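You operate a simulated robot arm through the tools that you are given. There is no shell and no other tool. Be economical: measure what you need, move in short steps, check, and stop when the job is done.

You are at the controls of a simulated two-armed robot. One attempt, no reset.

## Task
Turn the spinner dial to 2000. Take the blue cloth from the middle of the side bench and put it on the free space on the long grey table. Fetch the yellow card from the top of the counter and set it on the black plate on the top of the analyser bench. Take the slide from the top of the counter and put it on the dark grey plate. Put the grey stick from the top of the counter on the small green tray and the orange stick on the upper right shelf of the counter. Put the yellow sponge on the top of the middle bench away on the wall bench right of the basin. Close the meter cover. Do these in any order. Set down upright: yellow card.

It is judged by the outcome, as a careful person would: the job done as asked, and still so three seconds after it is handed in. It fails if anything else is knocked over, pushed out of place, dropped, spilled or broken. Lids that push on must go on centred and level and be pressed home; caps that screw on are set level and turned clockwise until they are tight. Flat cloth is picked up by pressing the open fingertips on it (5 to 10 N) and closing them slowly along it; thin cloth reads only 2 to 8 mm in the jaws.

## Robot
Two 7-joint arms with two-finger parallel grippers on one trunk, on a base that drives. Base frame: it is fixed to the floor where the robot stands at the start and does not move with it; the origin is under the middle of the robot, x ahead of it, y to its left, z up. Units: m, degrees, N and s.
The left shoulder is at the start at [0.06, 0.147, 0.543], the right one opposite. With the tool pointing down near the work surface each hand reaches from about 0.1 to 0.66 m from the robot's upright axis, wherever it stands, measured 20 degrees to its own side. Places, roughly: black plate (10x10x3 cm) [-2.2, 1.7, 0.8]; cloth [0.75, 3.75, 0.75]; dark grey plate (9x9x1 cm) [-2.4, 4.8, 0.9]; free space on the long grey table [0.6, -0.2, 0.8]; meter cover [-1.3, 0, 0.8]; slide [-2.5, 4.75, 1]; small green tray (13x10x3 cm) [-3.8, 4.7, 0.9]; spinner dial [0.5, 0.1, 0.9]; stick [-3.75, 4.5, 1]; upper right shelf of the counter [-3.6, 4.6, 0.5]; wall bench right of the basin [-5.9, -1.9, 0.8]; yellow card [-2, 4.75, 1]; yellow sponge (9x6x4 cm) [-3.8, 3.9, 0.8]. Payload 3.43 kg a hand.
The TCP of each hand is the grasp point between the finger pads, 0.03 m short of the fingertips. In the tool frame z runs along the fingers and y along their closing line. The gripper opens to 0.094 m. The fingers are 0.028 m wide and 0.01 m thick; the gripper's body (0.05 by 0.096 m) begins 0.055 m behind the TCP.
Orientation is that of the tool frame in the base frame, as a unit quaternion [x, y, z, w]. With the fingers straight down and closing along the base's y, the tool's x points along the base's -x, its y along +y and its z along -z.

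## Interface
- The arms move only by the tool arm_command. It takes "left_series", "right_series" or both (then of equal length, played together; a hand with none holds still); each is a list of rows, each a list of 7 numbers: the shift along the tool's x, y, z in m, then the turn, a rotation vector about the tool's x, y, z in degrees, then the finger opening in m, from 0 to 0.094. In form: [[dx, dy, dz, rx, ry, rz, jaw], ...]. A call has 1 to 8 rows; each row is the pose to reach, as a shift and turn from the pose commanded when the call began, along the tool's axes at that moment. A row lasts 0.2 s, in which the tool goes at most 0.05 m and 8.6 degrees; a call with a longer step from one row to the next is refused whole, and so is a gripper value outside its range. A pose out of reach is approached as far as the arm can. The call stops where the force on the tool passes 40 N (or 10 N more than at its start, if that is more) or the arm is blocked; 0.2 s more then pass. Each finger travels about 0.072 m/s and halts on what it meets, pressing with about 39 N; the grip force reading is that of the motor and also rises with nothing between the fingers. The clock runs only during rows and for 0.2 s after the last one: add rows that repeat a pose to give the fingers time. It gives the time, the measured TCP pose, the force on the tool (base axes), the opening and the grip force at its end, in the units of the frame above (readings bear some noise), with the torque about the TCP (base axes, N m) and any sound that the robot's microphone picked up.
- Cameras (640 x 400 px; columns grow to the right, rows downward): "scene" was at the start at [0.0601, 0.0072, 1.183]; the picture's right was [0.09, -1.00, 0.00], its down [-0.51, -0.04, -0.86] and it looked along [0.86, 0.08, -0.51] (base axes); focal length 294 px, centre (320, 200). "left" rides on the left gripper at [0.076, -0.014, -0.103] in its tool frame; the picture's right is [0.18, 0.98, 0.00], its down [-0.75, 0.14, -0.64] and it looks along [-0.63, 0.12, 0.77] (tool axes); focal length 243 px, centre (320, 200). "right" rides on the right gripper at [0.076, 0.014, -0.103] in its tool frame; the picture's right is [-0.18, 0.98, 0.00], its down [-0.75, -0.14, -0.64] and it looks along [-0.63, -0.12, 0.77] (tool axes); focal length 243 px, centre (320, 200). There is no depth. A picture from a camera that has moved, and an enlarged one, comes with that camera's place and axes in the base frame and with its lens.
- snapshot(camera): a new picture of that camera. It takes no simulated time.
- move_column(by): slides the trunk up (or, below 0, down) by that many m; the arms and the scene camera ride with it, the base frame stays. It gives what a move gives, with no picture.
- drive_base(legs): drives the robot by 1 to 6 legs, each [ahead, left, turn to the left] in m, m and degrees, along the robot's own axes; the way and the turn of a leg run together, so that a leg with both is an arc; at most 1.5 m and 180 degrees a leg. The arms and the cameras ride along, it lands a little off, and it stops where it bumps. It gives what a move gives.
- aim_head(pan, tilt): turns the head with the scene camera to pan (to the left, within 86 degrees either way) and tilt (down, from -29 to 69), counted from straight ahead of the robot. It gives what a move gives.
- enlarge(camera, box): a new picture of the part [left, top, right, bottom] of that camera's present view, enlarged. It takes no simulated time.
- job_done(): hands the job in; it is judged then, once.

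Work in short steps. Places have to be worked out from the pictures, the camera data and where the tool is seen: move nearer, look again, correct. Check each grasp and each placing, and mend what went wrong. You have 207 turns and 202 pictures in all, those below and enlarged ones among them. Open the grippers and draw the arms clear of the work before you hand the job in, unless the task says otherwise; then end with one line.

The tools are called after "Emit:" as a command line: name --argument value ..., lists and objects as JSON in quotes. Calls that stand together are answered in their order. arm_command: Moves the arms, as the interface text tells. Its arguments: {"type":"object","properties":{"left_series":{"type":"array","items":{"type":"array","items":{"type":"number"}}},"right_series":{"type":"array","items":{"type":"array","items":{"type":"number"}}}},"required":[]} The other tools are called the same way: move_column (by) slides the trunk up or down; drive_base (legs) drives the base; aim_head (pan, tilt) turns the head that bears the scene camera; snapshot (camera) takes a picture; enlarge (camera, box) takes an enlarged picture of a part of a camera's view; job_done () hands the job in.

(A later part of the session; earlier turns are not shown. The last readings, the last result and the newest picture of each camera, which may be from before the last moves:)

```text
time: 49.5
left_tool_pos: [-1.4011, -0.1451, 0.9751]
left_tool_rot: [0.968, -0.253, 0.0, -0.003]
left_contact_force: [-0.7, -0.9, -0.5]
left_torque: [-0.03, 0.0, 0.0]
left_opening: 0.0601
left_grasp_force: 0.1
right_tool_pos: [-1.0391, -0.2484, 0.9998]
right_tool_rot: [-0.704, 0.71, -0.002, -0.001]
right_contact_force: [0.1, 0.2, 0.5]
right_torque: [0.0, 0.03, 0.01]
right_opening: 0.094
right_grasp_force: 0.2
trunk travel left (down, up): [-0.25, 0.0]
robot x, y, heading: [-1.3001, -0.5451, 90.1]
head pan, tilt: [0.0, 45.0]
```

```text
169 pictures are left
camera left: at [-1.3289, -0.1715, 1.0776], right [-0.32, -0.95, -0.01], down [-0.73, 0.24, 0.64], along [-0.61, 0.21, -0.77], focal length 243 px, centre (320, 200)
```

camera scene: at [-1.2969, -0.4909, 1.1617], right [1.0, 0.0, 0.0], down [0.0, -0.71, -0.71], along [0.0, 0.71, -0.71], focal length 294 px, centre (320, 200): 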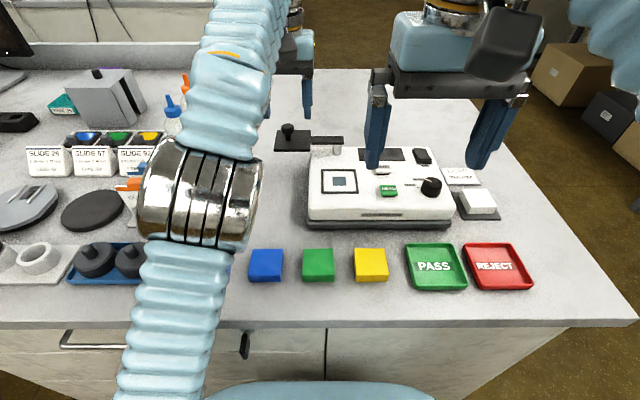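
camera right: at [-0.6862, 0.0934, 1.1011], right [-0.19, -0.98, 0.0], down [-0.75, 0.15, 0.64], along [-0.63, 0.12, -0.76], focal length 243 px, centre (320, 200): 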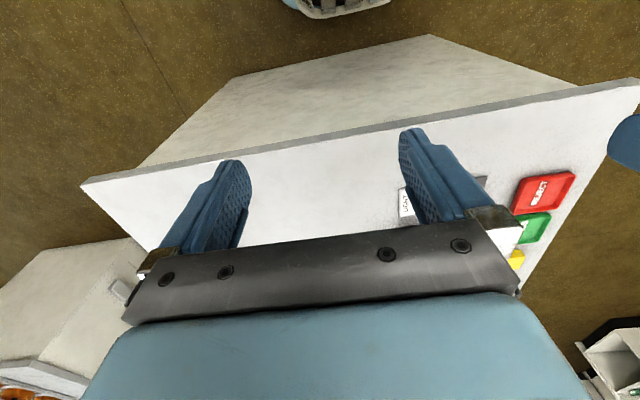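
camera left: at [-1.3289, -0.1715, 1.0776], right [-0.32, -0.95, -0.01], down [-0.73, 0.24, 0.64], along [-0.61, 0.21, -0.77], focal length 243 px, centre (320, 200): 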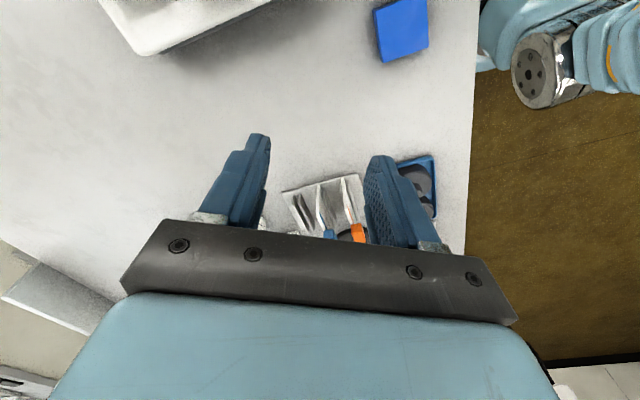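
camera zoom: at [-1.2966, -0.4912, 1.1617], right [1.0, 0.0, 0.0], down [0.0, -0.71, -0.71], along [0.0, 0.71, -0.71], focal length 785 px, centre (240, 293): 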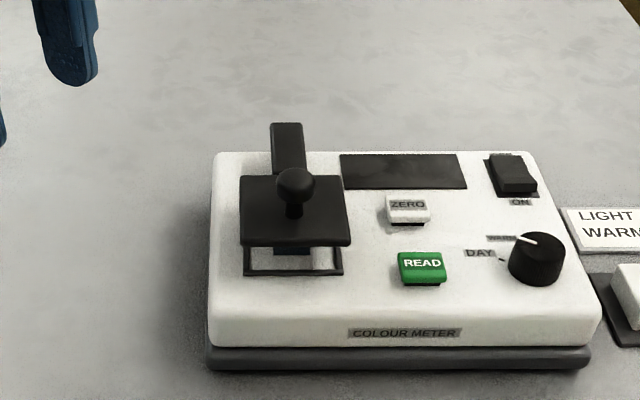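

The cover is centred over the window and at its stop. I bring the left hand back to its carry pose, and the right hand as well, for driving.

Emit:
arm_command --left_series '[[0.004, 0.011, -0.003, 0, 0, 7.6, 0.07], [0.008, 0.022, -0.006, 0, 0, 15.2, 0.08], [0.011, 0.032, -0.009, 0, 0, 22.8, 0.09], [0.015, 0.043, -0.012, 0, 0, 30.4, 0.094], [0.019, 0.054, -0.015, 0, 0, 38, 0.094], [0.022, 0.065, -0.018, 0, 0, 45.6, 0.094], [0.026, 0.075, -0.021, 0, 0, 53.2, 0.094], [0.03, 0.086, -0.025, 0, 0, 60.8, 0.094]]' --right_series '[[0.0, 0.02, 0, 0, 0, 0, 0.094], [0.0, 0.03, 0, 0, 0, 0, 0.094], [0.0, 0.04, 0, 0, 0, 0, 0.094], [0.0, 0.05, 0, 0, 0, 0, 0.094], [0.0, 0.06, 0, 0, 0, 0, 0.094], [0.0, 0.08, 0, 0, 0, 0, 0.094], [0.0, 0.1, 0, 0, 0, 0, 0.094], [0.0, 0.12, 0, 0, 0, 0, 0.094]]'

Emit:
drive_base --legs '[[-0.35, 0, 0]]'

Emit:
aim_head --pan 40 --tilt 10

Emit:
snapshot --camera "scene"

Emit:
aim_head --pan -20 --tilt 10

Emit:
snapshot --camera "scene"

```text
time: 51.2
left_tool_pos: [-1.4166, -0.235, 1.0005]
left_tool_rot: [-0.706, 0.708, 0.002, 0.003]
left_contact_force: [-0.5, 0.1, -0.1]
left_torque: [0.0, 0.01, 0.02]
left_opening: 0.0941
left_grasp_force: 0.0
right_tool_pos: [-1.1581, -0.2484, 0.9988]
right_tool_rot: [-0.705, 0.709, -0.001, 0.0]
right_contact_force: [0.4, 0.0, 0.5]
right_torque: [0.0, -0.01, 0.0]
right_opening: 0.094
right_grasp_force: 0.1
trunk travel left (down, up): [-0.25, 0.0]
robot x, y, heading: [-1.2976, -0.5418, 89.8]
head pan, tilt: [0.0, 45.0]
```

```text
time: 53.5
left_tool_pos: [-1.4178, -0.5791, 1.0001]
left_tool_rot: [0.709, -0.705, -0.002, -0.003]
left_contact_force: [-0.1, 0.0, -0.2]
left_torque: [-0.01, 0.01, 0.01]
left_opening: 0.094
left_grasp_force: 0.0
right_tool_pos: [-1.1606, -0.5919, 1.0]
right_tool_rot: [-0.706, 0.708, -0.002, -0.001]
right_contact_force: [0.1, -0.2, 0.3]
right_torque: [-0.01, 0.01, -0.01]
right_opening: 0.0941
right_grasp_force: 0.1
trunk travel left (down, up): [-0.25, 0.0]
robot x, y, heading: [-1.2972, -0.8873, 90.1]
head pan, tilt: [0.0, 45.0]
```

```text
time: 54.6
left_tool_pos: [-1.4182, -0.5793, 1.0008]
left_tool_rot: [0.709, -0.705, -0.001, -0.004]
left_contact_force: [0.9, 1.7, -0.5]
left_torque: [0.0, 0.02, -0.01]
left_opening: 0.0943
left_grasp_force: 0.1
right_tool_pos: [-1.1591, -0.5922, 0.999]
right_tool_rot: [-0.706, 0.709, -0.001, 0.0]
right_contact_force: [0.1, -0.2, -0.5]
right_torque: [0.01, 0.0, 0.0]
right_opening: 0.094
right_grasp_force: 0.0
trunk travel left (down, up): [-0.25, 0.0]
robot x, y, heading: [-1.2977, -0.8891, 90.2]
head pan, tilt: [40.0, 10.0]
```

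```text
168 pictures are left
camera scene: at [-1.357, -0.8453, 1.2166], right [0.77, 0.64, 0.0], down [0.11, -0.13, -0.98], along [-0.63, 0.75, -0.17], focal length 294 px, centre (320, 200)
```

scene: 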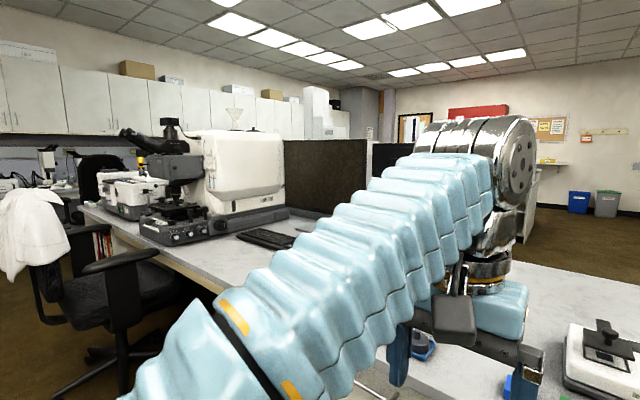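

```text
time: 55.9
left_tool_pos: [-1.4171, -0.5797, 1.0]
left_tool_rot: [0.709, -0.705, -0.002, -0.002]
left_contact_force: [0.1, -0.7, -1.3]
left_torque: [0.03, 0.0, 0.01]
left_opening: 0.0941
left_grasp_force: 0.0
right_tool_pos: [-1.1597, -0.5923, 0.9992]
right_tool_rot: [-0.706, 0.708, -0.002, -0.001]
right_contact_force: [-0.6, 0.3, 0.7]
right_torque: [-0.02, 0.01, 0.0]
right_opening: 0.094
right_grasp_force: 0.1
trunk travel left (down, up): [-0.25, 0.0]
robot x, y, heading: [-1.3018, -0.89, 90.1]
head pan, tilt: [-20.0, 10.0]
```

```text
167 pictures are left
camera scene: at [-1.2655, -0.829, 1.2167], right [0.94, -0.34, 0.0], down [-0.06, -0.16, -0.98], along [0.33, 0.93, -0.17], focal length 294 px, centre (320, 200)
```

scene: 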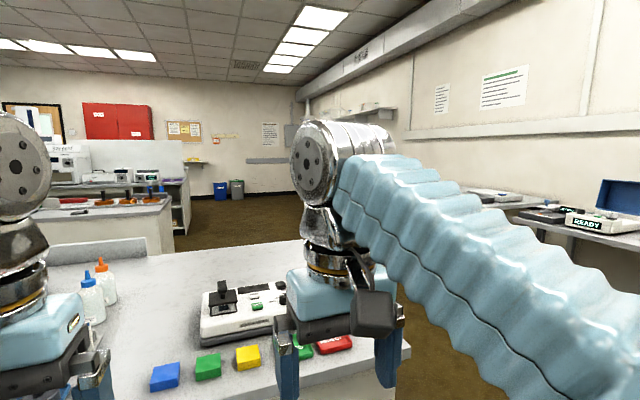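

The route to the side bench is the open aisle at about x = -0.25. I strafe right and drive up the aisle, then look.

Emit:
drive_base --legs '[[0, -1.05, 0], [1.5, 0, 0], [1.5, 0, 0], [0.9, 0, 0]]'

Emit:
aim_head --pan -50 --tilt 25

Emit:
snapshot --camera "scene"

Emit:
aim_head --pan 20 --tilt 10

Emit:
snapshot --camera "scene"

```text
time: 79.7
left_tool_pos: [-0.2968, 3.3464, 1.0015]
left_tool_rot: [-0.703, 0.711, 0.002, 0.003]
left_contact_force: [-0.6, 0.6, 0.5]
left_torque: [0.01, -0.04, 0.0]
left_opening: 0.0941
left_grasp_force: 0.0
right_tool_pos: [-0.0404, 3.33, 0.9992]
right_tool_rot: [-0.7, 0.714, -0.002, -0.001]
right_contact_force: [-0.1, 0.5, 0.1]
right_torque: [0.0, 0.0, 0.0]
right_opening: 0.0938
right_grasp_force: 0.0
trunk travel left (down, up): [-0.25, 0.0]
robot x, y, heading: [-0.1773, 3.0377, 88.8]
head pan, tilt: [-20.0, 10.0]
```

```text
time: 80.7
left_tool_pos: [-0.2976, 3.3471, 1.0008]
left_tool_rot: [-0.703, 0.711, 0.002, 0.003]
left_contact_force: [0.3, 0.3, -0.9]
left_torque: [-0.01, 0.01, 0.01]
left_opening: 0.0938
left_grasp_force: 0.0
right_tool_pos: [-0.0389, 3.3289, 0.9995]
right_tool_rot: [-0.7, 0.714, -0.002, -0.001]
right_contact_force: [0.7, -0.3, -0.4]
right_torque: [-0.01, -0.01, -0.02]
right_opening: 0.0942
right_grasp_force: 0.1
trunk travel left (down, up): [-0.25, 0.0]
robot x, y, heading: [-0.1811, 3.0366, 88.9]
head pan, tilt: [-50.0, 25.0]
```

```text
166 pictures are left
camera scene: at [-0.1108, 3.0659, 1.1924], right [0.63, -0.78, 0.0], down [-0.33, -0.27, -0.91], along [0.7, 0.57, -0.42], focal length 294 px, centre (320, 200)
```

scene: 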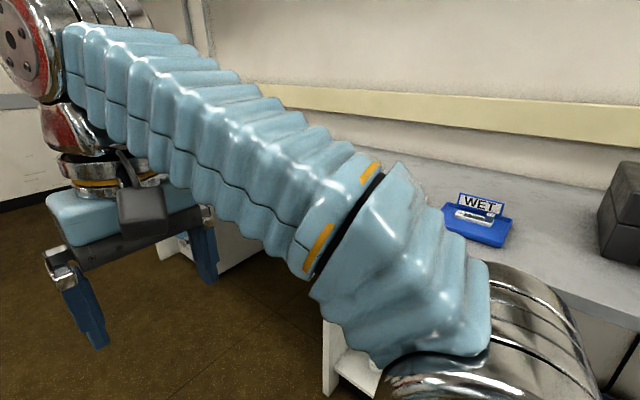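

```text
time: 82.1
left_tool_pos: [-0.2964, 3.3469, 1.0008]
left_tool_rot: [-0.704, 0.711, 0.002, 0.003]
left_contact_force: [0.5, -0.1, -0.5]
left_torque: [-0.01, 0.01, 0.03]
left_opening: 0.094
left_grasp_force: 0.1
right_tool_pos: [-0.039, 3.3289, 0.9991]
right_tool_rot: [-0.7, 0.715, -0.002, -0.001]
right_contact_force: [1.5, -0.4, 0.1]
right_torque: [0.02, -0.04, -0.01]
right_opening: 0.094
right_grasp_force: 0.1
trunk travel left (down, up): [-0.25, 0.0]
robot x, y, heading: [-0.1815, 3.0417, 88.8]
head pan, tilt: [20.0, 10.0]
```

```text
165 pictures are left
camera scene: at [-0.2126, 3.0957, 1.2167], right [0.95, 0.33, 0.0], down [0.06, -0.16, -0.98], along [-0.32, 0.93, -0.17], focal length 294 px, centre (320, 200)
```

scene: 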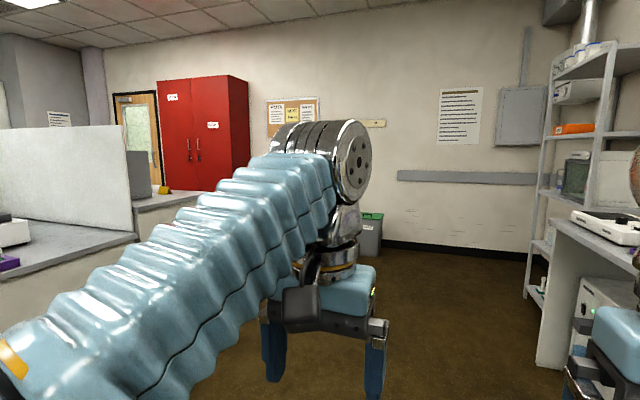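

The side bench is on the right. I drive to y ≈ 3.75 and turn to face it.

Emit:
drive_base --legs '[[0.68, 0.1, 0], [0, 0, -89]]'

Emit:
aim_head --pan 0 --tilt 35

Emit:
snapshot --camera "scene"

```text
time: 89.7
left_tool_pos: [0.0318, 3.8467, 1.0006]
left_tool_rot: [-0.004, 1.0, -0.002, 0.003]
left_contact_force: [0.8, 0.7, 0.3]
left_torque: [-0.01, -0.02, 0.02]
left_opening: 0.0937
left_grasp_force: 0.0
right_tool_pos: [0.0205, 3.5883, 0.9986]
right_tool_rot: [0.0, 1.0, -0.001, -0.002]
right_contact_force: [0.0, 1.0, 0.0]
right_torque: [0.01, 0.01, -0.03]
right_opening: 0.094
right_grasp_force: 0.0
trunk travel left (down, up): [-0.25, 0.0]
robot x, y, heading: [-0.2726, 3.7208, 0.6]
head pan, tilt: [20.0, 10.0]
```

```text
time: 90.6
left_tool_pos: [0.0334, 3.8473, 1.0008]
left_tool_rot: [-0.005, 1.0, -0.001, 0.003]
left_contact_force: [0.1, 0.0, 0.2]
left_torque: [-0.01, -0.01, 0.02]
left_opening: 0.0942
left_grasp_force: 0.1
right_tool_pos: [0.0212, 3.5881, 0.9995]
right_tool_rot: [0.0, 1.0, -0.001, -0.002]
right_contact_force: [0.5, -0.2, -1.2]
right_torque: [0.0, -0.01, 0.01]
right_opening: 0.094
right_grasp_force: 0.1
trunk travel left (down, up): [-0.25, 0.0]
robot x, y, heading: [-0.272, 3.7292, 0.4]
head pan, tilt: [0.0, 35.0]
```

```text
164 pictures are left
camera scene: at [-0.215, 3.7248, 1.1766], right [0.01, -1.0, 0.0], down [-0.57, 0.0, -0.82], along [0.82, 0.01, -0.57], focal length 294 px, centre (320, 200)
```

scene: 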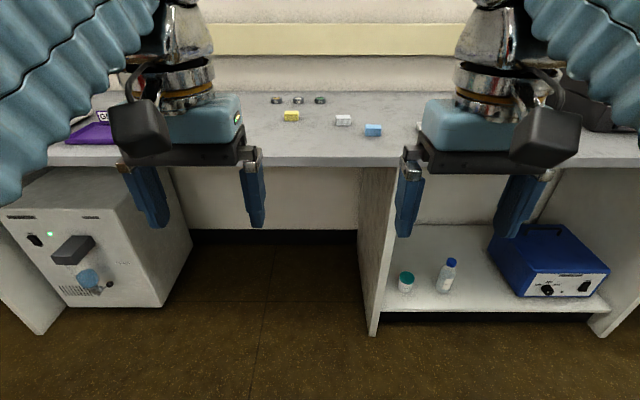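

Emit:
enlarge --camera "scene" --box '[240, 80, 430, 170]'

```text
3.37 times, centred on (335, 125) of scene
camera zoom: at [-0.215, 3.7248, 1.1766], right [0.01, -1.0, 0.0], down [-0.57, 0.0, -0.82], along [0.82, 0.01, -0.57], focal length 992 px, centre (270, 453)
```

zoom: 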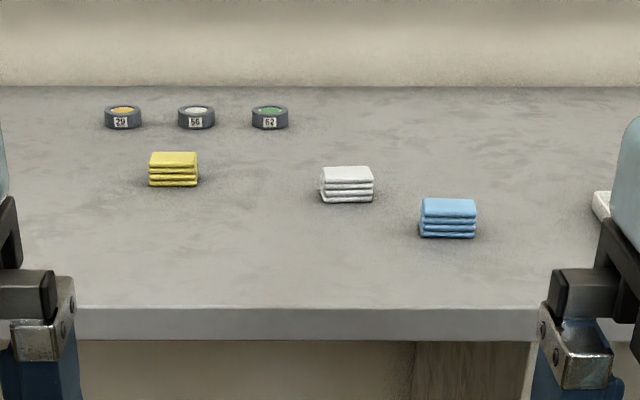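

Three folded cloths stand on the bench; the blue one is at about (0.8, 3.54). I drive 0.5 m nearer and look again.

Emit:
drive_base --legs '[[0.5, 0, 0]]'

Emit:
aim_head --pan -10 --tilt 50

Emit:
snapshot --camera "scene"

Emit:
snapshot --camera "right"

```text
time: 93.7
left_tool_pos: [0.5227, 3.8525, 1.0004]
left_tool_rot: [-0.004, 1.0, -0.001, 0.003]
left_contact_force: [-0.5, 0.4, -0.5]
left_torque: [0.01, 0.0, 0.0]
left_opening: 0.0943
left_grasp_force: 0.1
right_tool_pos: [0.5114, 3.5948, 0.9994]
right_tool_rot: [-0.001, 1.0, -0.001, -0.001]
right_contact_force: [0.0, 0.7, -0.4]
right_torque: [0.01, 0.02, 0.02]
right_opening: 0.094
right_grasp_force: 0.0
trunk travel left (down, up): [-0.25, 0.0]
robot x, y, heading: [0.2206, 3.7289, 0.2]
head pan, tilt: [0.0, 35.0]
stopped in leg 1: the robot was blocked; the commanded pose is now the measured one
```

```text
time: 94.5
left_tool_pos: [0.5234, 3.8531, 1.0002]
left_tool_rot: [-0.005, 1.0, -0.001, 0.003]
left_contact_force: [0.2, 0.4, -0.1]
left_torque: [0.02, 0.0, 0.0]
left_opening: 0.0939
left_grasp_force: 0.1
right_tool_pos: [0.5121, 3.5944, 0.9982]
right_tool_rot: [-0.001, 1.0, -0.001, -0.001]
right_contact_force: [-0.6, 0.7, 0.3]
right_torque: [0.01, 0.04, -0.04]
right_opening: 0.0942
right_grasp_force: 0.0
trunk travel left (down, up): [-0.25, 0.0]
robot x, y, heading: [0.216, 3.7274, 0.6]
head pan, tilt: [-10.0, 50.0]
```

```text
162 pictures are left
camera scene: at [0.2638, 3.7168, 1.1549], right [-0.17, -0.99, 0.0], down [-0.75, 0.13, -0.64], along [0.63, -0.11, -0.77], focal length 294 px, centre (320, 200)
```

scene: 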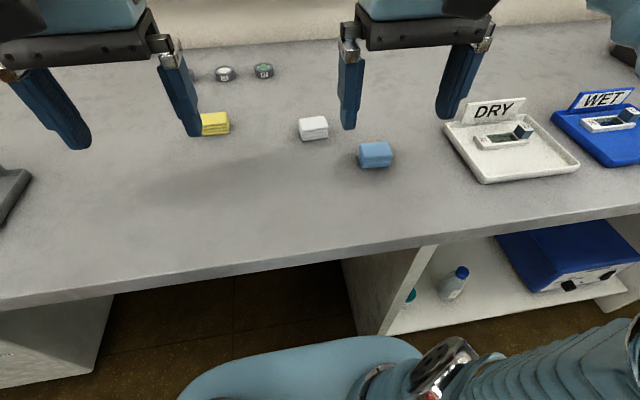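

```text
161 pictures are left
camera right: at [0.435, 3.6087, 1.1008], right [0.18, 0.98, 0.0], down [0.76, -0.14, 0.64], along [0.63, -0.12, -0.77], focal length 243 px, centre (320, 200)
```

right: 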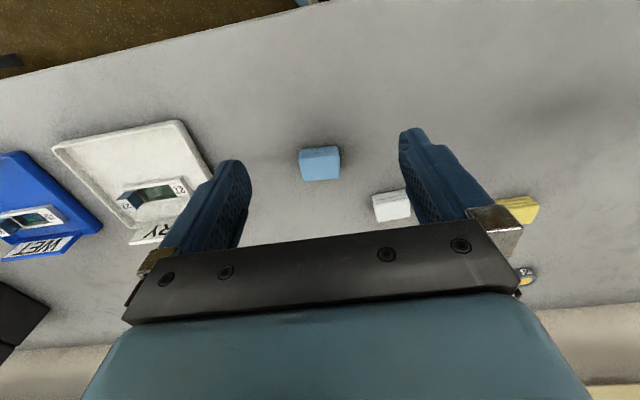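

Triangulation gives the blue stack at about (0.58, 3.58), its top near z 0.872 on a bench near 0.852. I move the right hand above it and check.

Emit:
arm_command --right_series '[[-0.02, -0.004, 0.02, 0, 0, 0, 0.094], [-0.045, -0.008, 0.045, 0, 0, 0, 0.094], [-0.068, -0.012, 0.07, 0, 0, 0, 0.094], [-0.068, -0.012, 0.07, 0, 0, 0, 0.094]]'

Emit:
snapshot --camera "right"

Emit:
snapshot --camera "scene"

```text
time: 95.5
left_tool_pos: [0.5226, 3.8528, 0.9998]
left_tool_rot: [-0.004, 1.0, -0.001, 0.004]
left_contact_force: [0.0, -0.2, 0.7]
left_torque: [0.01, 0.0, 0.0]
left_opening: 0.0942
left_grasp_force: 0.1
right_tool_pos: [0.5806, 3.5817, 0.9302]
right_tool_rot: [-0.002, 1.0, -0.001, 0.0]
right_contact_force: [0.0, 0.7, 0.5]
right_torque: [-0.06, -0.03, 0.01]
right_opening: 0.0939
right_grasp_force: 0.0
trunk travel left (down, up): [-0.25, 0.0]
robot x, y, heading: [0.2172, 3.7322, 0.4]
head pan, tilt: [-10.0, 50.0]
```

```text
160 pictures are left
camera right: at [0.5042, 3.5963, 1.0317], right [0.18, 0.98, 0.0], down [0.76, -0.14, 0.64], along [0.63, -0.12, -0.77], focal length 243 px, centre (320, 200)
```

right: 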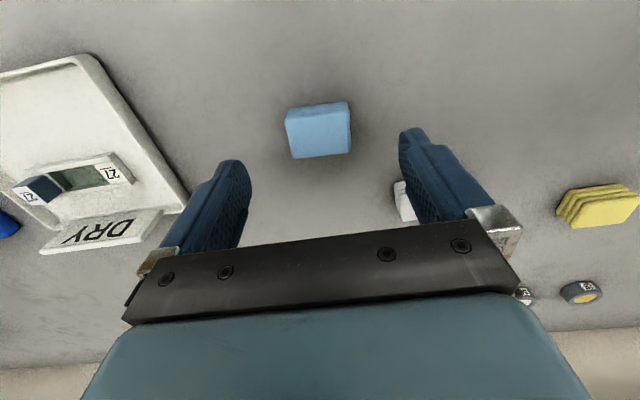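

```text
159 pictures are left
camera scene: at [0.2639, 3.7167, 1.1548], right [-0.17, -0.99, 0.0], down [-0.76, 0.13, -0.64], along [0.63, -0.11, -0.77], focal length 294 px, centre (320, 200)
```

scene: 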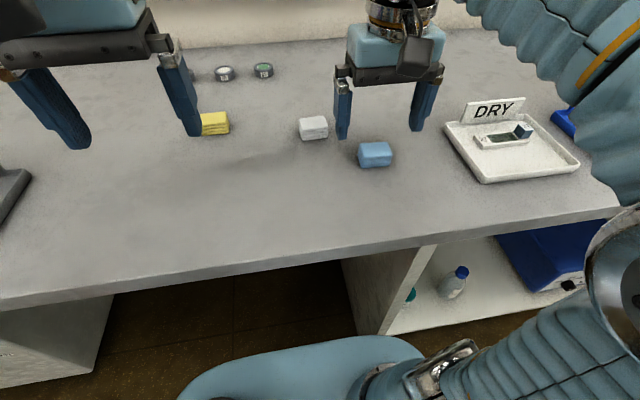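

The second look agrees: the cloth is at (0.579, 3.582), centred between the fingers. I lower 4.5 cm and read the force.

Emit:
arm_command --right_series '[[0, 0, 0.02, 0, 0, 0, 0.08], [0, 0, 0.035, 0, 0, 0, 0.08], [0, 0, 0.045, 0, 0, 0, 0.08], [0, 0, 0.045, 0, 0, 0, 0.08]]'

Emit:
snapshot --camera "right"

Emit:
enlarge --camera "scene" --box '[280, 60, 480, 185]'

```text
time: 96.5
left_tool_pos: [0.5233, 3.8528, 1.0011]
left_tool_rot: [-0.005, 1.0, 0.0, 0.004]
left_contact_force: [0.5, -0.5, -0.9]
left_torque: [-0.02, 0.0, 0.0]
left_opening: 0.094
left_grasp_force: 0.1
right_tool_pos: [0.5791, 3.5824, 0.8836]
right_tool_rot: [-0.002, 1.0, -0.002, -0.001]
right_contact_force: [0.0, -0.1, -0.1]
right_torque: [-0.03, 0.01, 0.0]
right_opening: 0.0797
right_grasp_force: 0.1
trunk travel left (down, up): [-0.25, 0.0]
robot x, y, heading: [0.2156, 3.7306, 0.5]
head pan, tilt: [-10.0, 50.0]
```

```text
158 pictures are left
camera right: at [0.5031, 3.5959, 0.985], right [0.18, 0.98, 0.0], down [0.76, -0.14, 0.64], along [0.63, -0.12, -0.77], focal length 243 px, centre (320, 200)
```

right: 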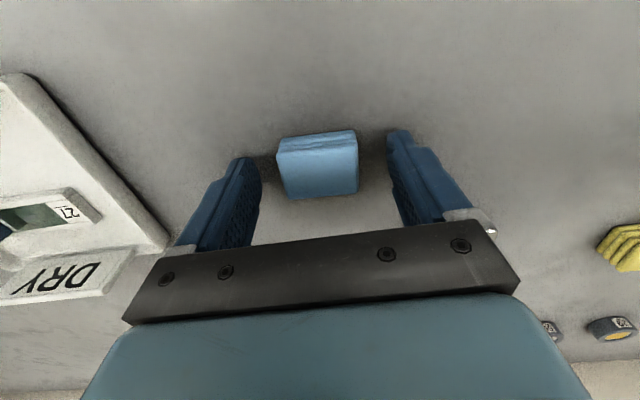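

```text
3.20 times, centred on (380, 122) of scene
camera zoom: at [0.2638, 3.7167, 1.1548], right [-0.17, -0.99, 0.0], down [-0.76, 0.13, -0.64], along [0.63, -0.11, -0.77], focal length 942 px, centre (128, 448)
```

zoom: 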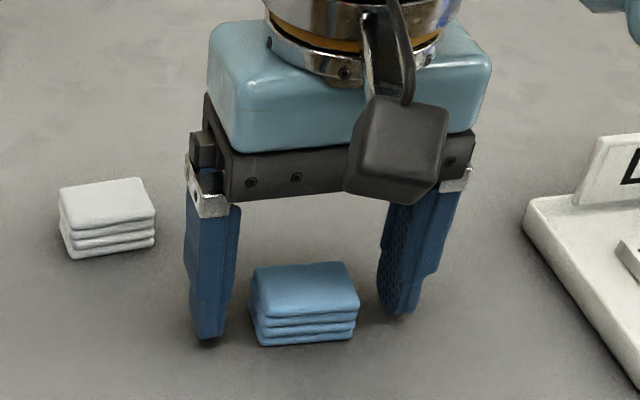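

The tips are at the base of the folded stack. I close on it.

Emit:
arm_command --right_series '[[0, 0, 0, 0, 0, 0, 0.06], [0, 0, 0, 0, 0, 0, 0.045], [0, 0, 0, 0, 0, 0, 0.03], [0, 0, 0, 0, 0, 0, 0.02], [0, 0, 0, 0, 0, 0, 0.02], [0, 0, -0.03, 0, 0, 0, 0.02], [0, 0, -0.07, 0, 0, 0, 0.02], [0, 0, -0.07, 0, 0, 0, 0.02]]'

Emit:
snapshot --camera "right"

Emit:
snapshot --camera "scene"

```text
time: 98.2
left_tool_pos: [0.5224, 3.8526, 1.0003]
left_tool_rot: [-0.005, 1.0, -0.001, 0.004]
left_contact_force: [-0.2, 0.2, -0.2]
left_torque: [0.0, 0.0, 0.0]
left_opening: 0.094
left_grasp_force: 0.0
right_tool_pos: [0.5784, 3.5825, 0.9542]
right_tool_rot: [-0.001, 1.0, -0.001, -0.002]
right_contact_force: [-0.1, -0.4, 0.2]
right_torque: [-0.04, 0.03, 0.02]
right_opening: 0.0429
right_grasp_force: 38.8
trunk travel left (down, up): [-0.25, 0.0]
robot x, y, heading: [0.2168, 3.7302, 0.5]
head pan, tilt: [-10.0, 50.0]
```

```text
156 pictures are left
camera right: at [0.5015, 3.5965, 1.0556], right [0.18, 0.98, 0.0], down [0.76, -0.14, 0.64], along [0.63, -0.12, -0.77], focal length 243 px, centre (320, 200)
```

right: 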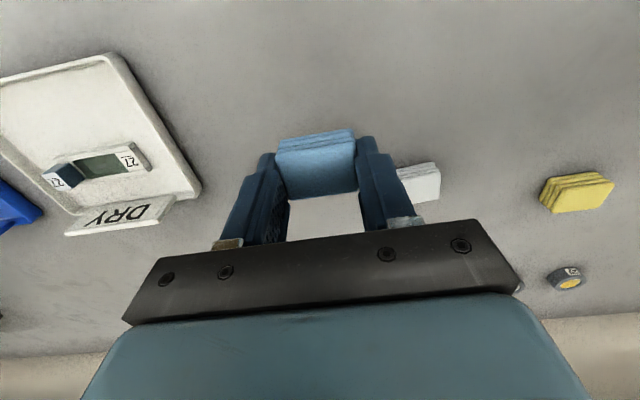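

```text
155 pictures are left
camera scene: at [0.2637, 3.7169, 1.1548], right [-0.17, -0.99, 0.0], down [-0.76, 0.13, -0.64], along [0.63, -0.11, -0.77], focal length 294 px, centre (320, 200)
```

scene: 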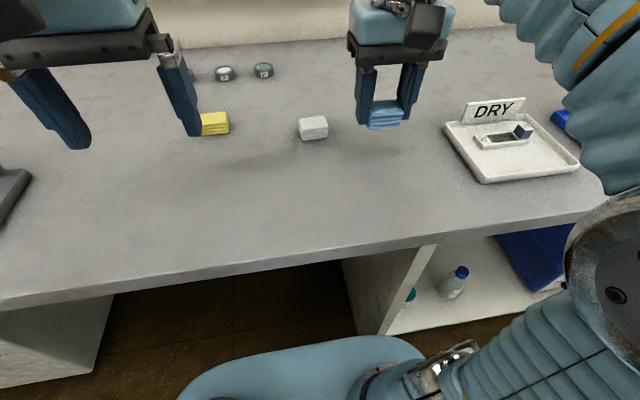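

The blue cloth is lifted (43 mm in the jaws). I retract and drive back to the long grey table.

Emit:
arm_command --right_series '[[0.035, 0.0, -0.02, 0, 0, 0, 0.02], [0.07, 0.0, -0.045, 0, 0, 0, 0.02], [0.07, 0.0, -0.045, 0, 0, 0, 0.02]]'

Emit:
drive_base --legs '[[-0.43, 0, 0], [0, 0, -90], [1.5, 0, 0], [1.5, 0, 0], [0.83, 0, 0], [0, 0, 90]]'

Emit:
aim_head --pan -10 --tilt 40

Emit:
snapshot --camera "scene"

```text
time: 99.0
left_tool_pos: [0.5224, 3.8527, 1.001]
left_tool_rot: [-0.005, 1.0, -0.001, 0.003]
left_contact_force: [-0.5, 0.2, -0.4]
left_torque: [0.01, -0.01, 0.0]
left_opening: 0.094
left_grasp_force: 0.0
right_tool_pos: [0.5071, 3.5821, 1.0018]
right_tool_rot: [0.0, 1.0, 0.0, -0.001]
right_contact_force: [-0.7, 0.2, -0.3]
right_torque: [0.02, 0.0, -0.03]
right_opening: 0.0428
right_grasp_force: 39.0
trunk travel left (down, up): [-0.25, 0.0]
robot x, y, heading: [0.2217, 3.7292, 0.6]
head pan, tilt: [-10.0, 50.0]
```

```text
time: 127.1
left_tool_pos: [0.177, 0.0905, 1.001]
left_tool_rot: [-0.028, 1.0, -0.001, 0.004]
left_contact_force: [0.2, 0.5, 0.1]
left_torque: [0.0, 0.0, 0.0]
left_opening: 0.0941
left_grasp_force: 0.1
right_tool_pos: [0.1753, -0.1814, 1.0015]
right_tool_rot: [-0.024, 1.0, 0.0, 0.0]
right_contact_force: [0.2, 0.0, -0.3]
right_torque: [-0.03, 0.04, -0.01]
right_opening: 0.0427
right_grasp_force: 39.5
trunk travel left (down, up): [-0.25, 0.0]
robot x, y, heading: [-0.1242, -0.0434, 3.2]
head pan, tilt: [-10.0, 50.0]
```

```text
time: 127.9
left_tool_pos: [0.1776, 0.09, 0.9996]
left_tool_rot: [-0.028, 1.0, -0.001, 0.003]
left_contact_force: [-0.6, 0.0, -0.3]
left_torque: [0.01, -0.02, 0.0]
left_opening: 0.0942
left_grasp_force: 0.0
right_tool_pos: [0.1747, -0.1812, 1.0011]
right_tool_rot: [-0.024, 1.0, 0.0, 0.0]
right_contact_force: [0.3, 0.1, 0.3]
right_torque: [-0.01, 0.01, 0.01]
right_opening: 0.0433
right_grasp_force: 39.1
trunk travel left (down, up): [-0.25, 0.0]
robot x, y, heading: [-0.1227, -0.047, 3.0]
head pan, tilt: [-10.0, 40.0]
```

```text
154 pictures are left
camera scene: at [-0.0678, -0.059, 1.169], right [-0.12, -0.99, 0.0], down [-0.64, 0.08, -0.77], along [0.76, -0.09, -0.64], focal length 294 px, centre (320, 200)
```

scene: 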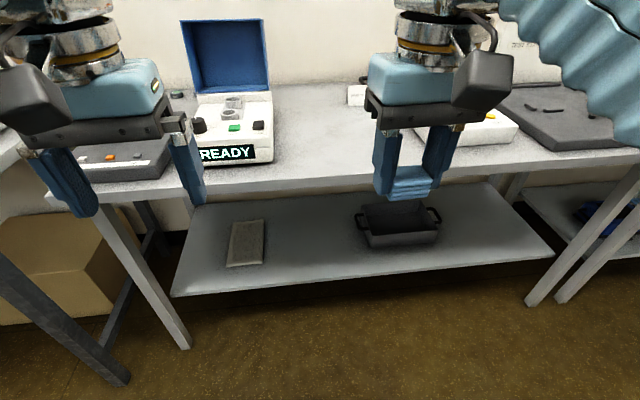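

The table's free space is between the spinner and the white device to its right. I drive 0.12 m ahead and extend the right hand over it.

Emit:
drive_base --legs '[[0.13, 0, -2]]'

Emit:
arm_command --right_series '[[-0.04, 0.0, 0.0, 0, 0, 0, 0.02], [-0.08, 0.0, 0.0, 0, 0, 0, 0.02], [-0.12, 0.0, 0.015, 0, 0, 0, 0.02], [-0.16, 0.0, 0.035, 0, 0, 0, 0.02], [-0.19, 0.0, 0.06, 0, 0, 0, 0.02], [-0.19, 0.0, 0.06, 0, 0, 0, 0.02]]'

Emit:
snapshot --camera "scene"

Emit:
snapshot --camera "right"

```text
time: 129.1
left_tool_pos: [0.3119, 0.0836, 0.9998]
left_tool_rot: [-0.01, 1.0, -0.001, 0.004]
left_contact_force: [-0.5, -0.4, -0.4]
left_torque: [-0.02, 0.02, -0.04]
left_opening: 0.094
left_grasp_force: 0.2
right_tool_pos: [0.2987, -0.1862, 1.0003]
right_tool_rot: [-0.007, 1.0, -0.001, 0.0]
right_contact_force: [0.5, -0.1, -0.6]
right_torque: [0.02, -0.03, -0.01]
right_opening: 0.0431
right_grasp_force: 38.8
trunk travel left (down, up): [-0.25, 0.0]
robot x, y, heading: [0.0082, -0.0417, 1.3]
head pan, tilt: [-10.0, 40.0]
```

```text
time: 130.5
left_tool_pos: [0.3132, 0.0828, 1.0006]
left_tool_rot: [-0.011, 1.0, -0.001, 0.002]
left_contact_force: [-0.2, 0.2, 0.4]
left_torque: [0.01, 0.01, 0.01]
left_opening: 0.0939
left_grasp_force: 0.0
right_tool_pos: [0.4891, -0.1841, 0.9422]
right_tool_rot: [-0.007, 1.0, 0.0, 0.0]
right_contact_force: [0.8, 0.3, -0.3]
right_torque: [-0.03, 0.02, 0.02]
right_opening: 0.0429
right_grasp_force: 38.9
right hand out of reach, approached as far as the arm can: row 2
trunk travel left (down, up): [-0.25, 0.0]
robot x, y, heading: [0.0076, -0.0455, 1.1]
head pan, tilt: [-10.0, 40.0]
```

```text
153 pictures are left
camera scene: at [0.0618, -0.0563, 1.169], right [-0.16, -0.99, 0.0], down [-0.64, 0.1, -0.77], along [0.76, -0.12, -0.64], focal length 294 px, centre (320, 200)
```

scene: 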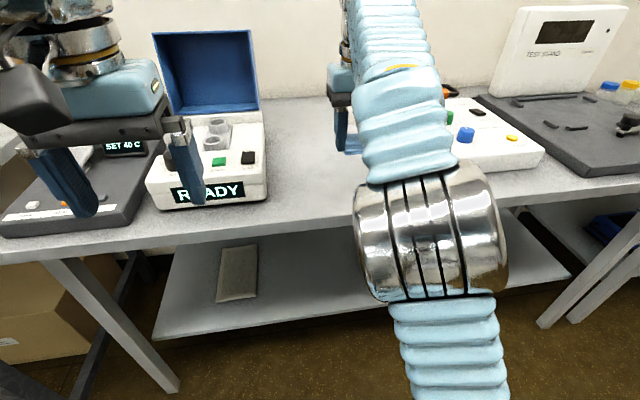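

```text
152 pictures are left
camera right: at [0.4124, -0.1711, 1.0439], right [0.17, 0.99, 0.0], down [0.76, -0.13, 0.64], along [0.63, -0.11, -0.77], focal length 243 px, centre (320, 200)
```

right: 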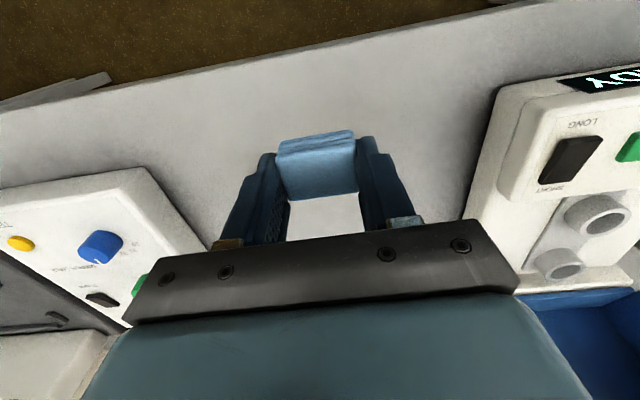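

The area beneath is clear. I lower in small steps until contact shows.

Emit:
arm_command --right_series '[[0, 0, 0.03, 0, 0, 0, 0.02], [0, 0, 0.05, 0, 0, 0, 0.02], [0, 0, 0.06, 0, 0, 0, 0.02], [0, 0, 0.066, 0, 0, 0, 0.02], [0, 0, 0.07, 0, 0, 0, 0.02]]'

Emit:
snapshot --camera "right"

```text
time: 131.7
left_tool_pos: [0.3114, 0.0833, 1.0002]
left_tool_rot: [-0.01, 1.0, -0.001, 0.004]
left_contact_force: [0.0, -0.3, 0.0]
left_torque: [0.01, -0.03, -0.04]
left_opening: 0.094
left_grasp_force: 0.0
right_tool_pos: [0.4892, -0.1854, 0.8723]
right_tool_rot: [-0.007, 1.0, -0.001, 0.0]
right_contact_force: [-0.7, 0.2, -0.1]
right_torque: [0.01, 0.0, 0.04]
right_opening: 0.0433
right_grasp_force: 39.3
trunk travel left (down, up): [-0.25, 0.0]
robot x, y, heading: [0.0022, -0.0427, 1.3]
head pan, tilt: [-10.0, 40.0]
```

```text
151 pictures are left
camera right: at [0.4121, -0.1706, 0.9727], right [0.17, 0.99, 0.0], down [0.76, -0.13, 0.64], along [0.63, -0.11, -0.77], focal length 243 px, centre (320, 200)
```

right: 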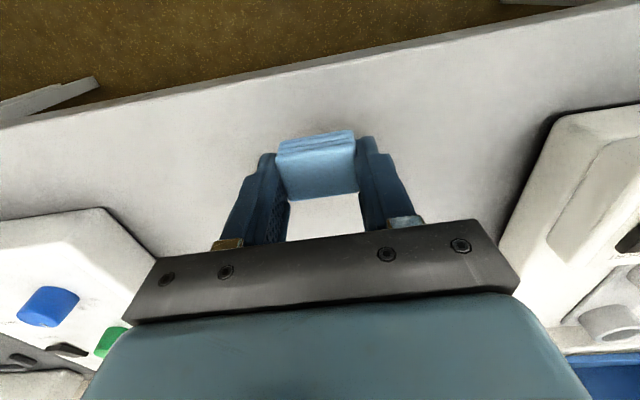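

No contact yet. I continue down in small steps.

Emit:
arm_command --right_series '[[0, 0, 0.005, 0, 0, 0, 0.02], [0, 0, 0.01, 0, 0, 0, 0.02], [0, 0, 0.015, 0, 0, 0, 0.02], [0, 0, 0.02, 0, 0, 0, 0.02], [0, 0, 0.025, 0, 0, 0, 0.02]]'

Emit:
snapshot --camera "right"

```text
time: 132.9
left_tool_pos: [0.312, 0.083, 0.9994]
left_tool_rot: [-0.01, 1.0, -0.001, 0.004]
left_contact_force: [-0.5, 0.0, 1.1]
left_torque: [0.02, -0.04, 0.0]
left_opening: 0.0939
left_grasp_force: 0.0
right_tool_pos: [0.4897, -0.1836, 0.8447]
right_tool_rot: [-0.007, 1.0, -0.001, 0.0]
right_contact_force: [-0.2, -0.1, 0.2]
right_torque: [0.01, 0.02, 0.03]
right_opening: 0.0429
right_grasp_force: 39.2
trunk travel left (down, up): [-0.25, 0.0]
robot x, y, heading: [0.0082, -0.0447, 1.0]
head pan, tilt: [-10.0, 40.0]
```

```text
150 pictures are left
camera right: at [0.4126, -0.1706, 0.9465], right [0.17, 0.99, 0.0], down [0.76, -0.13, 0.64], along [0.63, -0.11, -0.77], focal length 243 px, centre (320, 200)
```

right: 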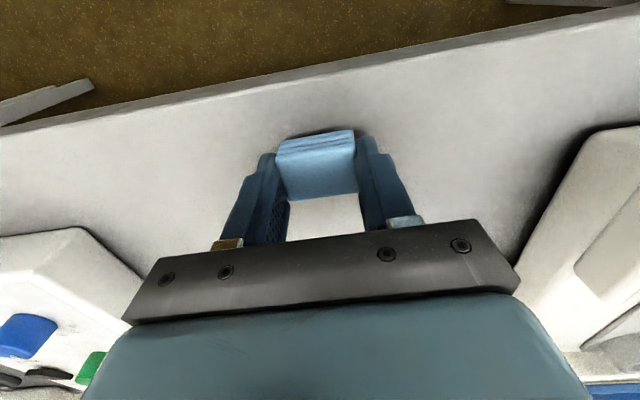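

Still clear; the contact shadow is tightening. I keep lowering.

Emit:
arm_command --right_series '[[0, 0, 0.004, 0, 0, 0, 0.02], [0, 0, 0.008, 0, 0, 0, 0.02], [0, 0, 0.012, 0, 0, 0, 0.02], [0, 0, 0.016, 0, 0, 0, 0.02]]'

Emit:
snapshot --camera "right"

```text
time: 133.9
left_tool_pos: [0.3112, 0.0845, 1.002]
left_tool_rot: [-0.011, 1.0, -0.001, 0.003]
left_contact_force: [-0.2, -0.2, -0.2]
left_torque: [-0.04, -0.02, -0.01]
left_opening: 0.094
left_grasp_force: 0.1
right_tool_pos: [0.4899, -0.1852, 0.8315]
right_tool_rot: [-0.007, 1.0, -0.002, 0.002]
right_contact_force: [5.4, -1.9, 33.1]
right_torque: [0.08, 0.14, -0.02]
right_opening: 0.0433
right_grasp_force: 39.3
trunk travel left (down, up): [-0.25, 0.0]
robot x, y, heading: [0.0115, -0.0469, 1.1]
head pan, tilt: [-10.0, 40.0]
```

```text
149 pictures are left
camera right: at [0.412, -0.1711, 0.9335], right [0.17, 0.99, 0.0], down [0.75, -0.13, 0.65], along [0.64, -0.11, -0.76], focal length 243 px, centre (320, 200)
```

right: 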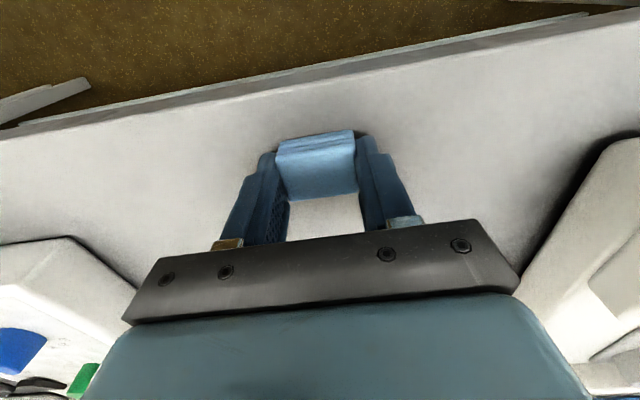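

Contact at 33 N. I ease up slightly, open, then lift clear.

Emit:
arm_command --right_series '[[0, 0, -0.003, 0, 0, 0, 0.03], [0, 0, -0.003, 0, 0, 0, 0.06], [0, 0, -0.003, 0, 0, 0, 0.08], [0, 0, -0.003, 0, 0, 0, 0.08], [0, 0, -0.04, 0, 0, 0, 0.08], [0, 0, -0.085, 0, 0, 0, 0.08], [0, 0, -0.11, 0, 0, 0, 0.08]]'

Emit:
snapshot --camera "right"

```text
time: 135.5
left_tool_pos: [0.3109, 0.083, 1.0004]
left_tool_rot: [-0.011, 1.0, -0.001, 0.003]
left_contact_force: [0.0, 0.3, -0.4]
left_torque: [-0.01, -0.01, 0.02]
left_opening: 0.094
left_grasp_force: 0.1
right_tool_pos: [0.4895, -0.1859, 0.941]
right_tool_rot: [-0.007, 1.0, -0.001, -0.001]
right_contact_force: [0.4, -0.5, -1.0]
right_torque: [-0.01, 0.01, -0.02]
right_opening: 0.0798
right_grasp_force: 0.1
trunk travel left (down, up): [-0.25, 0.0]
robot x, y, heading: [0.0027, -0.0404, 1.0]
head pan, tilt: [-10.0, 40.0]
```

```text
148 pictures are left
camera right: at [0.4119, -0.1716, 1.0425], right [0.17, 0.99, 0.0], down [0.76, -0.13, 0.64], along [0.63, -0.11, -0.77], focal length 243 px, centre (320, 200)
```

right: 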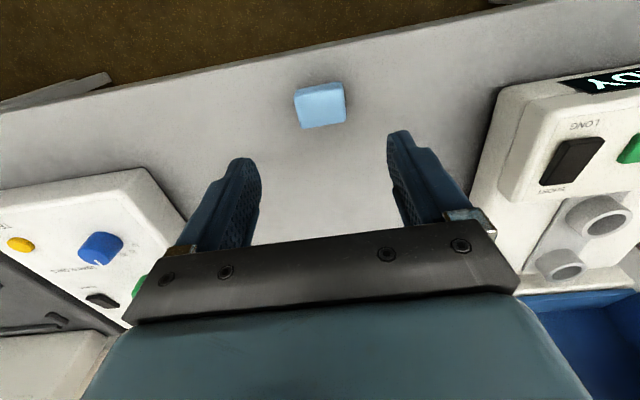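

The cloth lies on the table. I retract and drive up the aisle to look at the analyser bench and the counter.

Emit:
arm_command --right_series '[[0.04, 0.0, -0.02, 0, 0, 0, 0.09], [0.08, 0.0, -0.04, 0, 0, 0, 0.09], [0.12, 0.02, -0.055, 0, 0, 0, 0.09], [0.16, 0.04, -0.055, 0, 0, 0, 0.09], [0.19, 0.05, -0.055, 0, 0, 0, 0.09]]'

Emit:
drive_base --legs '[[-0.3, 0, 0], [0, 0, 90], [1.5, 0, 0], [0.9, 0, 0]]'

Emit:
aim_head --pan 25 --tilt 10

Emit:
snapshot --camera "scene"

Emit:
aim_head --pan 80 --tilt 15

Emit:
snapshot --camera "scene"

```text
time: 136.7
left_tool_pos: [0.3114, 0.0836, 0.9995]
left_tool_rot: [-0.01, 1.0, -0.001, 0.003]
left_contact_force: [0.8, 0.0, 0.0]
left_torque: [-0.04, 0.0, 0.01]
left_opening: 0.0938
left_grasp_force: 0.0
right_tool_pos: [0.2975, -0.1356, 0.9945]
right_tool_rot: [-0.007, 1.0, -0.001, -0.001]
right_contact_force: [-0.6, 0.9, 0.3]
right_torque: [0.02, 0.01, 0.0]
right_opening: 0.0898
right_grasp_force: 0.0
trunk travel left (down, up): [-0.25, 0.0]
robot x, y, heading: [0.0097, -0.0423, 1.1]
head pan, tilt: [-10.0, 40.0]
```

```text
time: 153.8
left_tool_pos: [-0.3297, 2.6444, 1.0012]
left_tool_rot: [-0.695, 0.719, 0.002, 0.004]
left_contact_force: [-0.1, -0.5, 0.3]
left_torque: [0.01, -0.02, -0.01]
left_opening: 0.094
left_grasp_force: 0.1
right_tool_pos: [-0.111, 2.62, 0.9935]
right_tool_rot: [-0.692, 0.722, -0.001, 0.0]
right_contact_force: [-0.3, -0.1, 0.2]
right_torque: [-0.01, -0.04, 0.01]
right_opening: 0.0902
right_grasp_force: 0.1
trunk travel left (down, up): [-0.25, 0.0]
robot x, y, heading: [-0.2232, 2.3344, 87.9]
head pan, tilt: [-10.0, 40.0]
```

```text
time: 154.8
left_tool_pos: [-0.329, 2.6444, 0.9998]
left_tool_rot: [-0.695, 0.719, 0.002, 0.003]
left_contact_force: [-0.7, 0.1, 0.0]
left_torque: [0.0, -0.06, 0.0]
left_opening: 0.0941
left_grasp_force: 0.0
right_tool_pos: [-0.1104, 2.6196, 0.9939]
right_tool_rot: [-0.692, 0.722, -0.001, 0.001]
right_contact_force: [0.2, -1.0, 0.0]
right_torque: [0.01, -0.01, -0.01]
right_opening: 0.0902
right_grasp_force: 0.1
trunk travel left (down, up): [-0.25, 0.0]
robot x, y, heading: [-0.2236, 2.3309, 88.0]
head pan, tilt: [25.0, 10.0]
```

```text
147 pictures are left
camera scene: at [-0.2583, 2.389, 1.2166], right [0.92, 0.39, 0.0], down [0.07, -0.16, -0.98], along [-0.38, 0.91, -0.17], focal length 294 px, centre (320, 200)
```

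scene: 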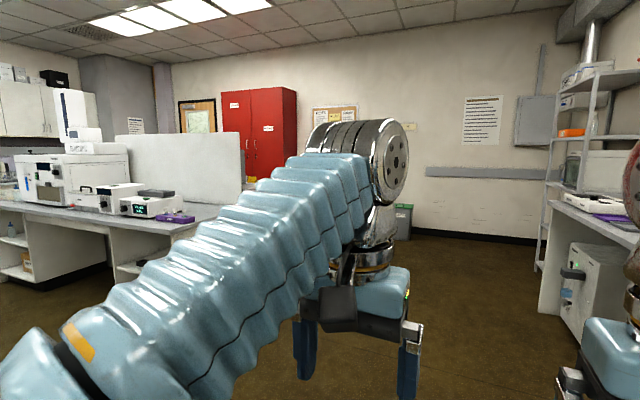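

```text
time: 156.0
left_tool_pos: [-0.3294, 2.6447, 0.9996]
left_tool_rot: [-0.695, 0.719, 0.002, 0.003]
left_contact_force: [0.7, 0.0, -0.4]
left_torque: [-0.01, 0.02, 0.0]
left_opening: 0.094
left_grasp_force: 0.0
right_tool_pos: [-0.111, 2.6202, 0.9936]
right_tool_rot: [-0.693, 0.721, -0.001, 0.0]
right_contact_force: [-0.3, -0.2, -0.5]
right_torque: [0.02, 0.0, -0.03]
right_opening: 0.0902
right_grasp_force: 0.1
trunk travel left (down, up): [-0.25, 0.0]
robot x, y, heading: [-0.2207, 2.3347, 88.1]
head pan, tilt: [80.0, 15.0]
```

```text
146 pictures are left
camera scene: at [-0.3135, 2.323, 1.2086], right [0.21, 0.98, 0.0], down [0.25, -0.05, -0.97], along [-0.94, 0.2, -0.26], focal length 294 px, centre (320, 200)
```

scene: 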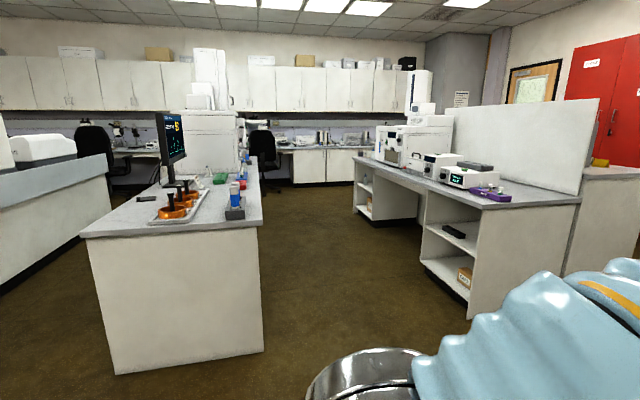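

The counter lies behind the partition of the middle bench and is reached from the far (+y) side. I drive up to y ≈ 5.7 and turn left to look along it.

Emit:
drive_base --legs '[[1.5, 0, 0], [1.5, 0.05, 0], [0.4, 0, 0], [0, 0, 91]]'

Emit:
aim_head --pan 15 --tilt 12

Emit:
snapshot --camera "scene"

```text
refused: leg 2 is longer than a leg can be; nothing moved
```

```text
time: 157.4
left_tool_pos: [-0.3302, 2.6437, 1.0007]
left_tool_rot: [-0.695, 0.719, 0.001, 0.003]
left_contact_force: [-0.3, 0.2, 0.7]
left_torque: [0.0, 0.0, -0.02]
left_opening: 0.094
left_grasp_force: 0.0
right_tool_pos: [-0.111, 2.6194, 0.9932]
right_tool_rot: [-0.692, 0.722, -0.001, 0.001]
right_contact_force: [0.0, 0.5, 0.3]
right_torque: [-0.02, 0.03, -0.01]
right_opening: 0.0902
right_grasp_force: 0.1
trunk travel left (down, up): [-0.25, 0.0]
robot x, y, heading: [-0.2207, 2.3347, 88.0]
head pan, tilt: [15.0, 12.0]
```

```text
145 pictures are left
camera scene: at [-0.2431, 2.3942, 1.2134], right [0.97, 0.22, 0.0], down [0.05, -0.2, -0.98], along [-0.22, 0.95, -0.21], focal length 294 px, centre (320, 200)
```

scene: 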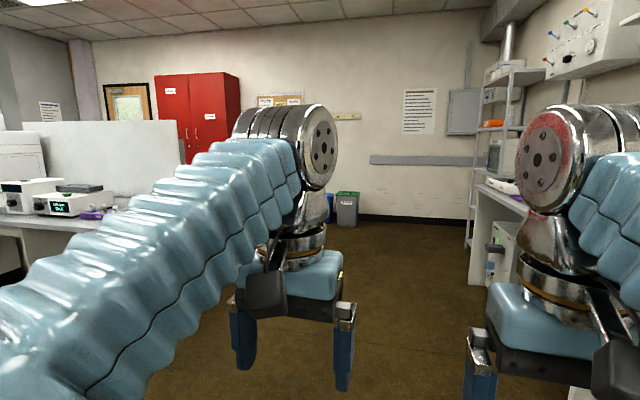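

The leg was a hair too long; I redo the drive with allowed legs.

Emit:
drive_base --legs '[[1.4, 0, 0], [1.4, 0.05, 0], [0.6, 0, 0], [0, 0, 91]]'

Emit:
aim_head --pan 25 --tilt 15

Emit:
snapshot --camera "scene"

```text
time: 177.8
left_tool_pos: [-0.4507, 5.6337, 1.0004]
left_tool_rot: [1.0, -0.013, -0.003, 0.0]
left_contact_force: [0.6, -1.0, -0.1]
left_torque: [0.0, 0.0, 0.0]
left_opening: 0.0937
left_grasp_force: 0.0
right_tool_pos: [-0.4268, 5.8518, 0.9944]
right_tool_rot: [1.0, -0.016, 0.001, 0.0]
right_contact_force: [-0.5, -0.4, 0.4]
right_torque: [-0.04, -0.02, -0.03]
right_opening: 0.0902
right_grasp_force: 0.1
trunk travel left (down, up): [-0.25, 0.0]
robot x, y, heading: [-0.1431, 5.7452, 178.7]
head pan, tilt: [15.0, 12.0]
```

```text
time: 178.6
left_tool_pos: [-0.4502, 5.6324, 1.0002]
left_tool_rot: [1.0, -0.013, -0.004, -0.001]
left_contact_force: [-0.3, 0.0, 0.6]
left_torque: [-0.01, 0.01, 0.02]
left_opening: 0.0937
left_grasp_force: 0.1
right_tool_pos: [-0.4261, 5.8528, 0.9943]
right_tool_rot: [1.0, -0.015, 0.0, -0.001]
right_contact_force: [-0.1, -0.5, 0.3]
right_torque: [-0.01, -0.01, 0.06]
right_opening: 0.09
right_grasp_force: 0.1
trunk travel left (down, up): [-0.25, 0.0]
robot x, y, heading: [-0.1385, 5.7445, 178.5]
head pan, tilt: [25.0, 15.0]
```

```text
144 pictures are left
camera scene: at [-0.1955, 5.7058, 1.2086], right [-0.4, 0.92, 0.0], down [0.24, 0.1, -0.97], along [-0.89, -0.38, -0.26], focal length 294 px, centre (320, 200)
```

scene: 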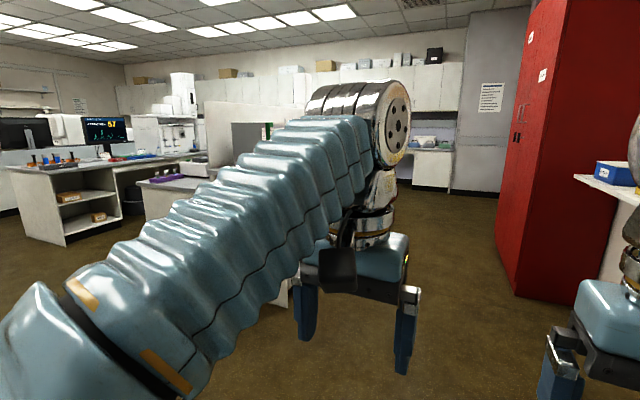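

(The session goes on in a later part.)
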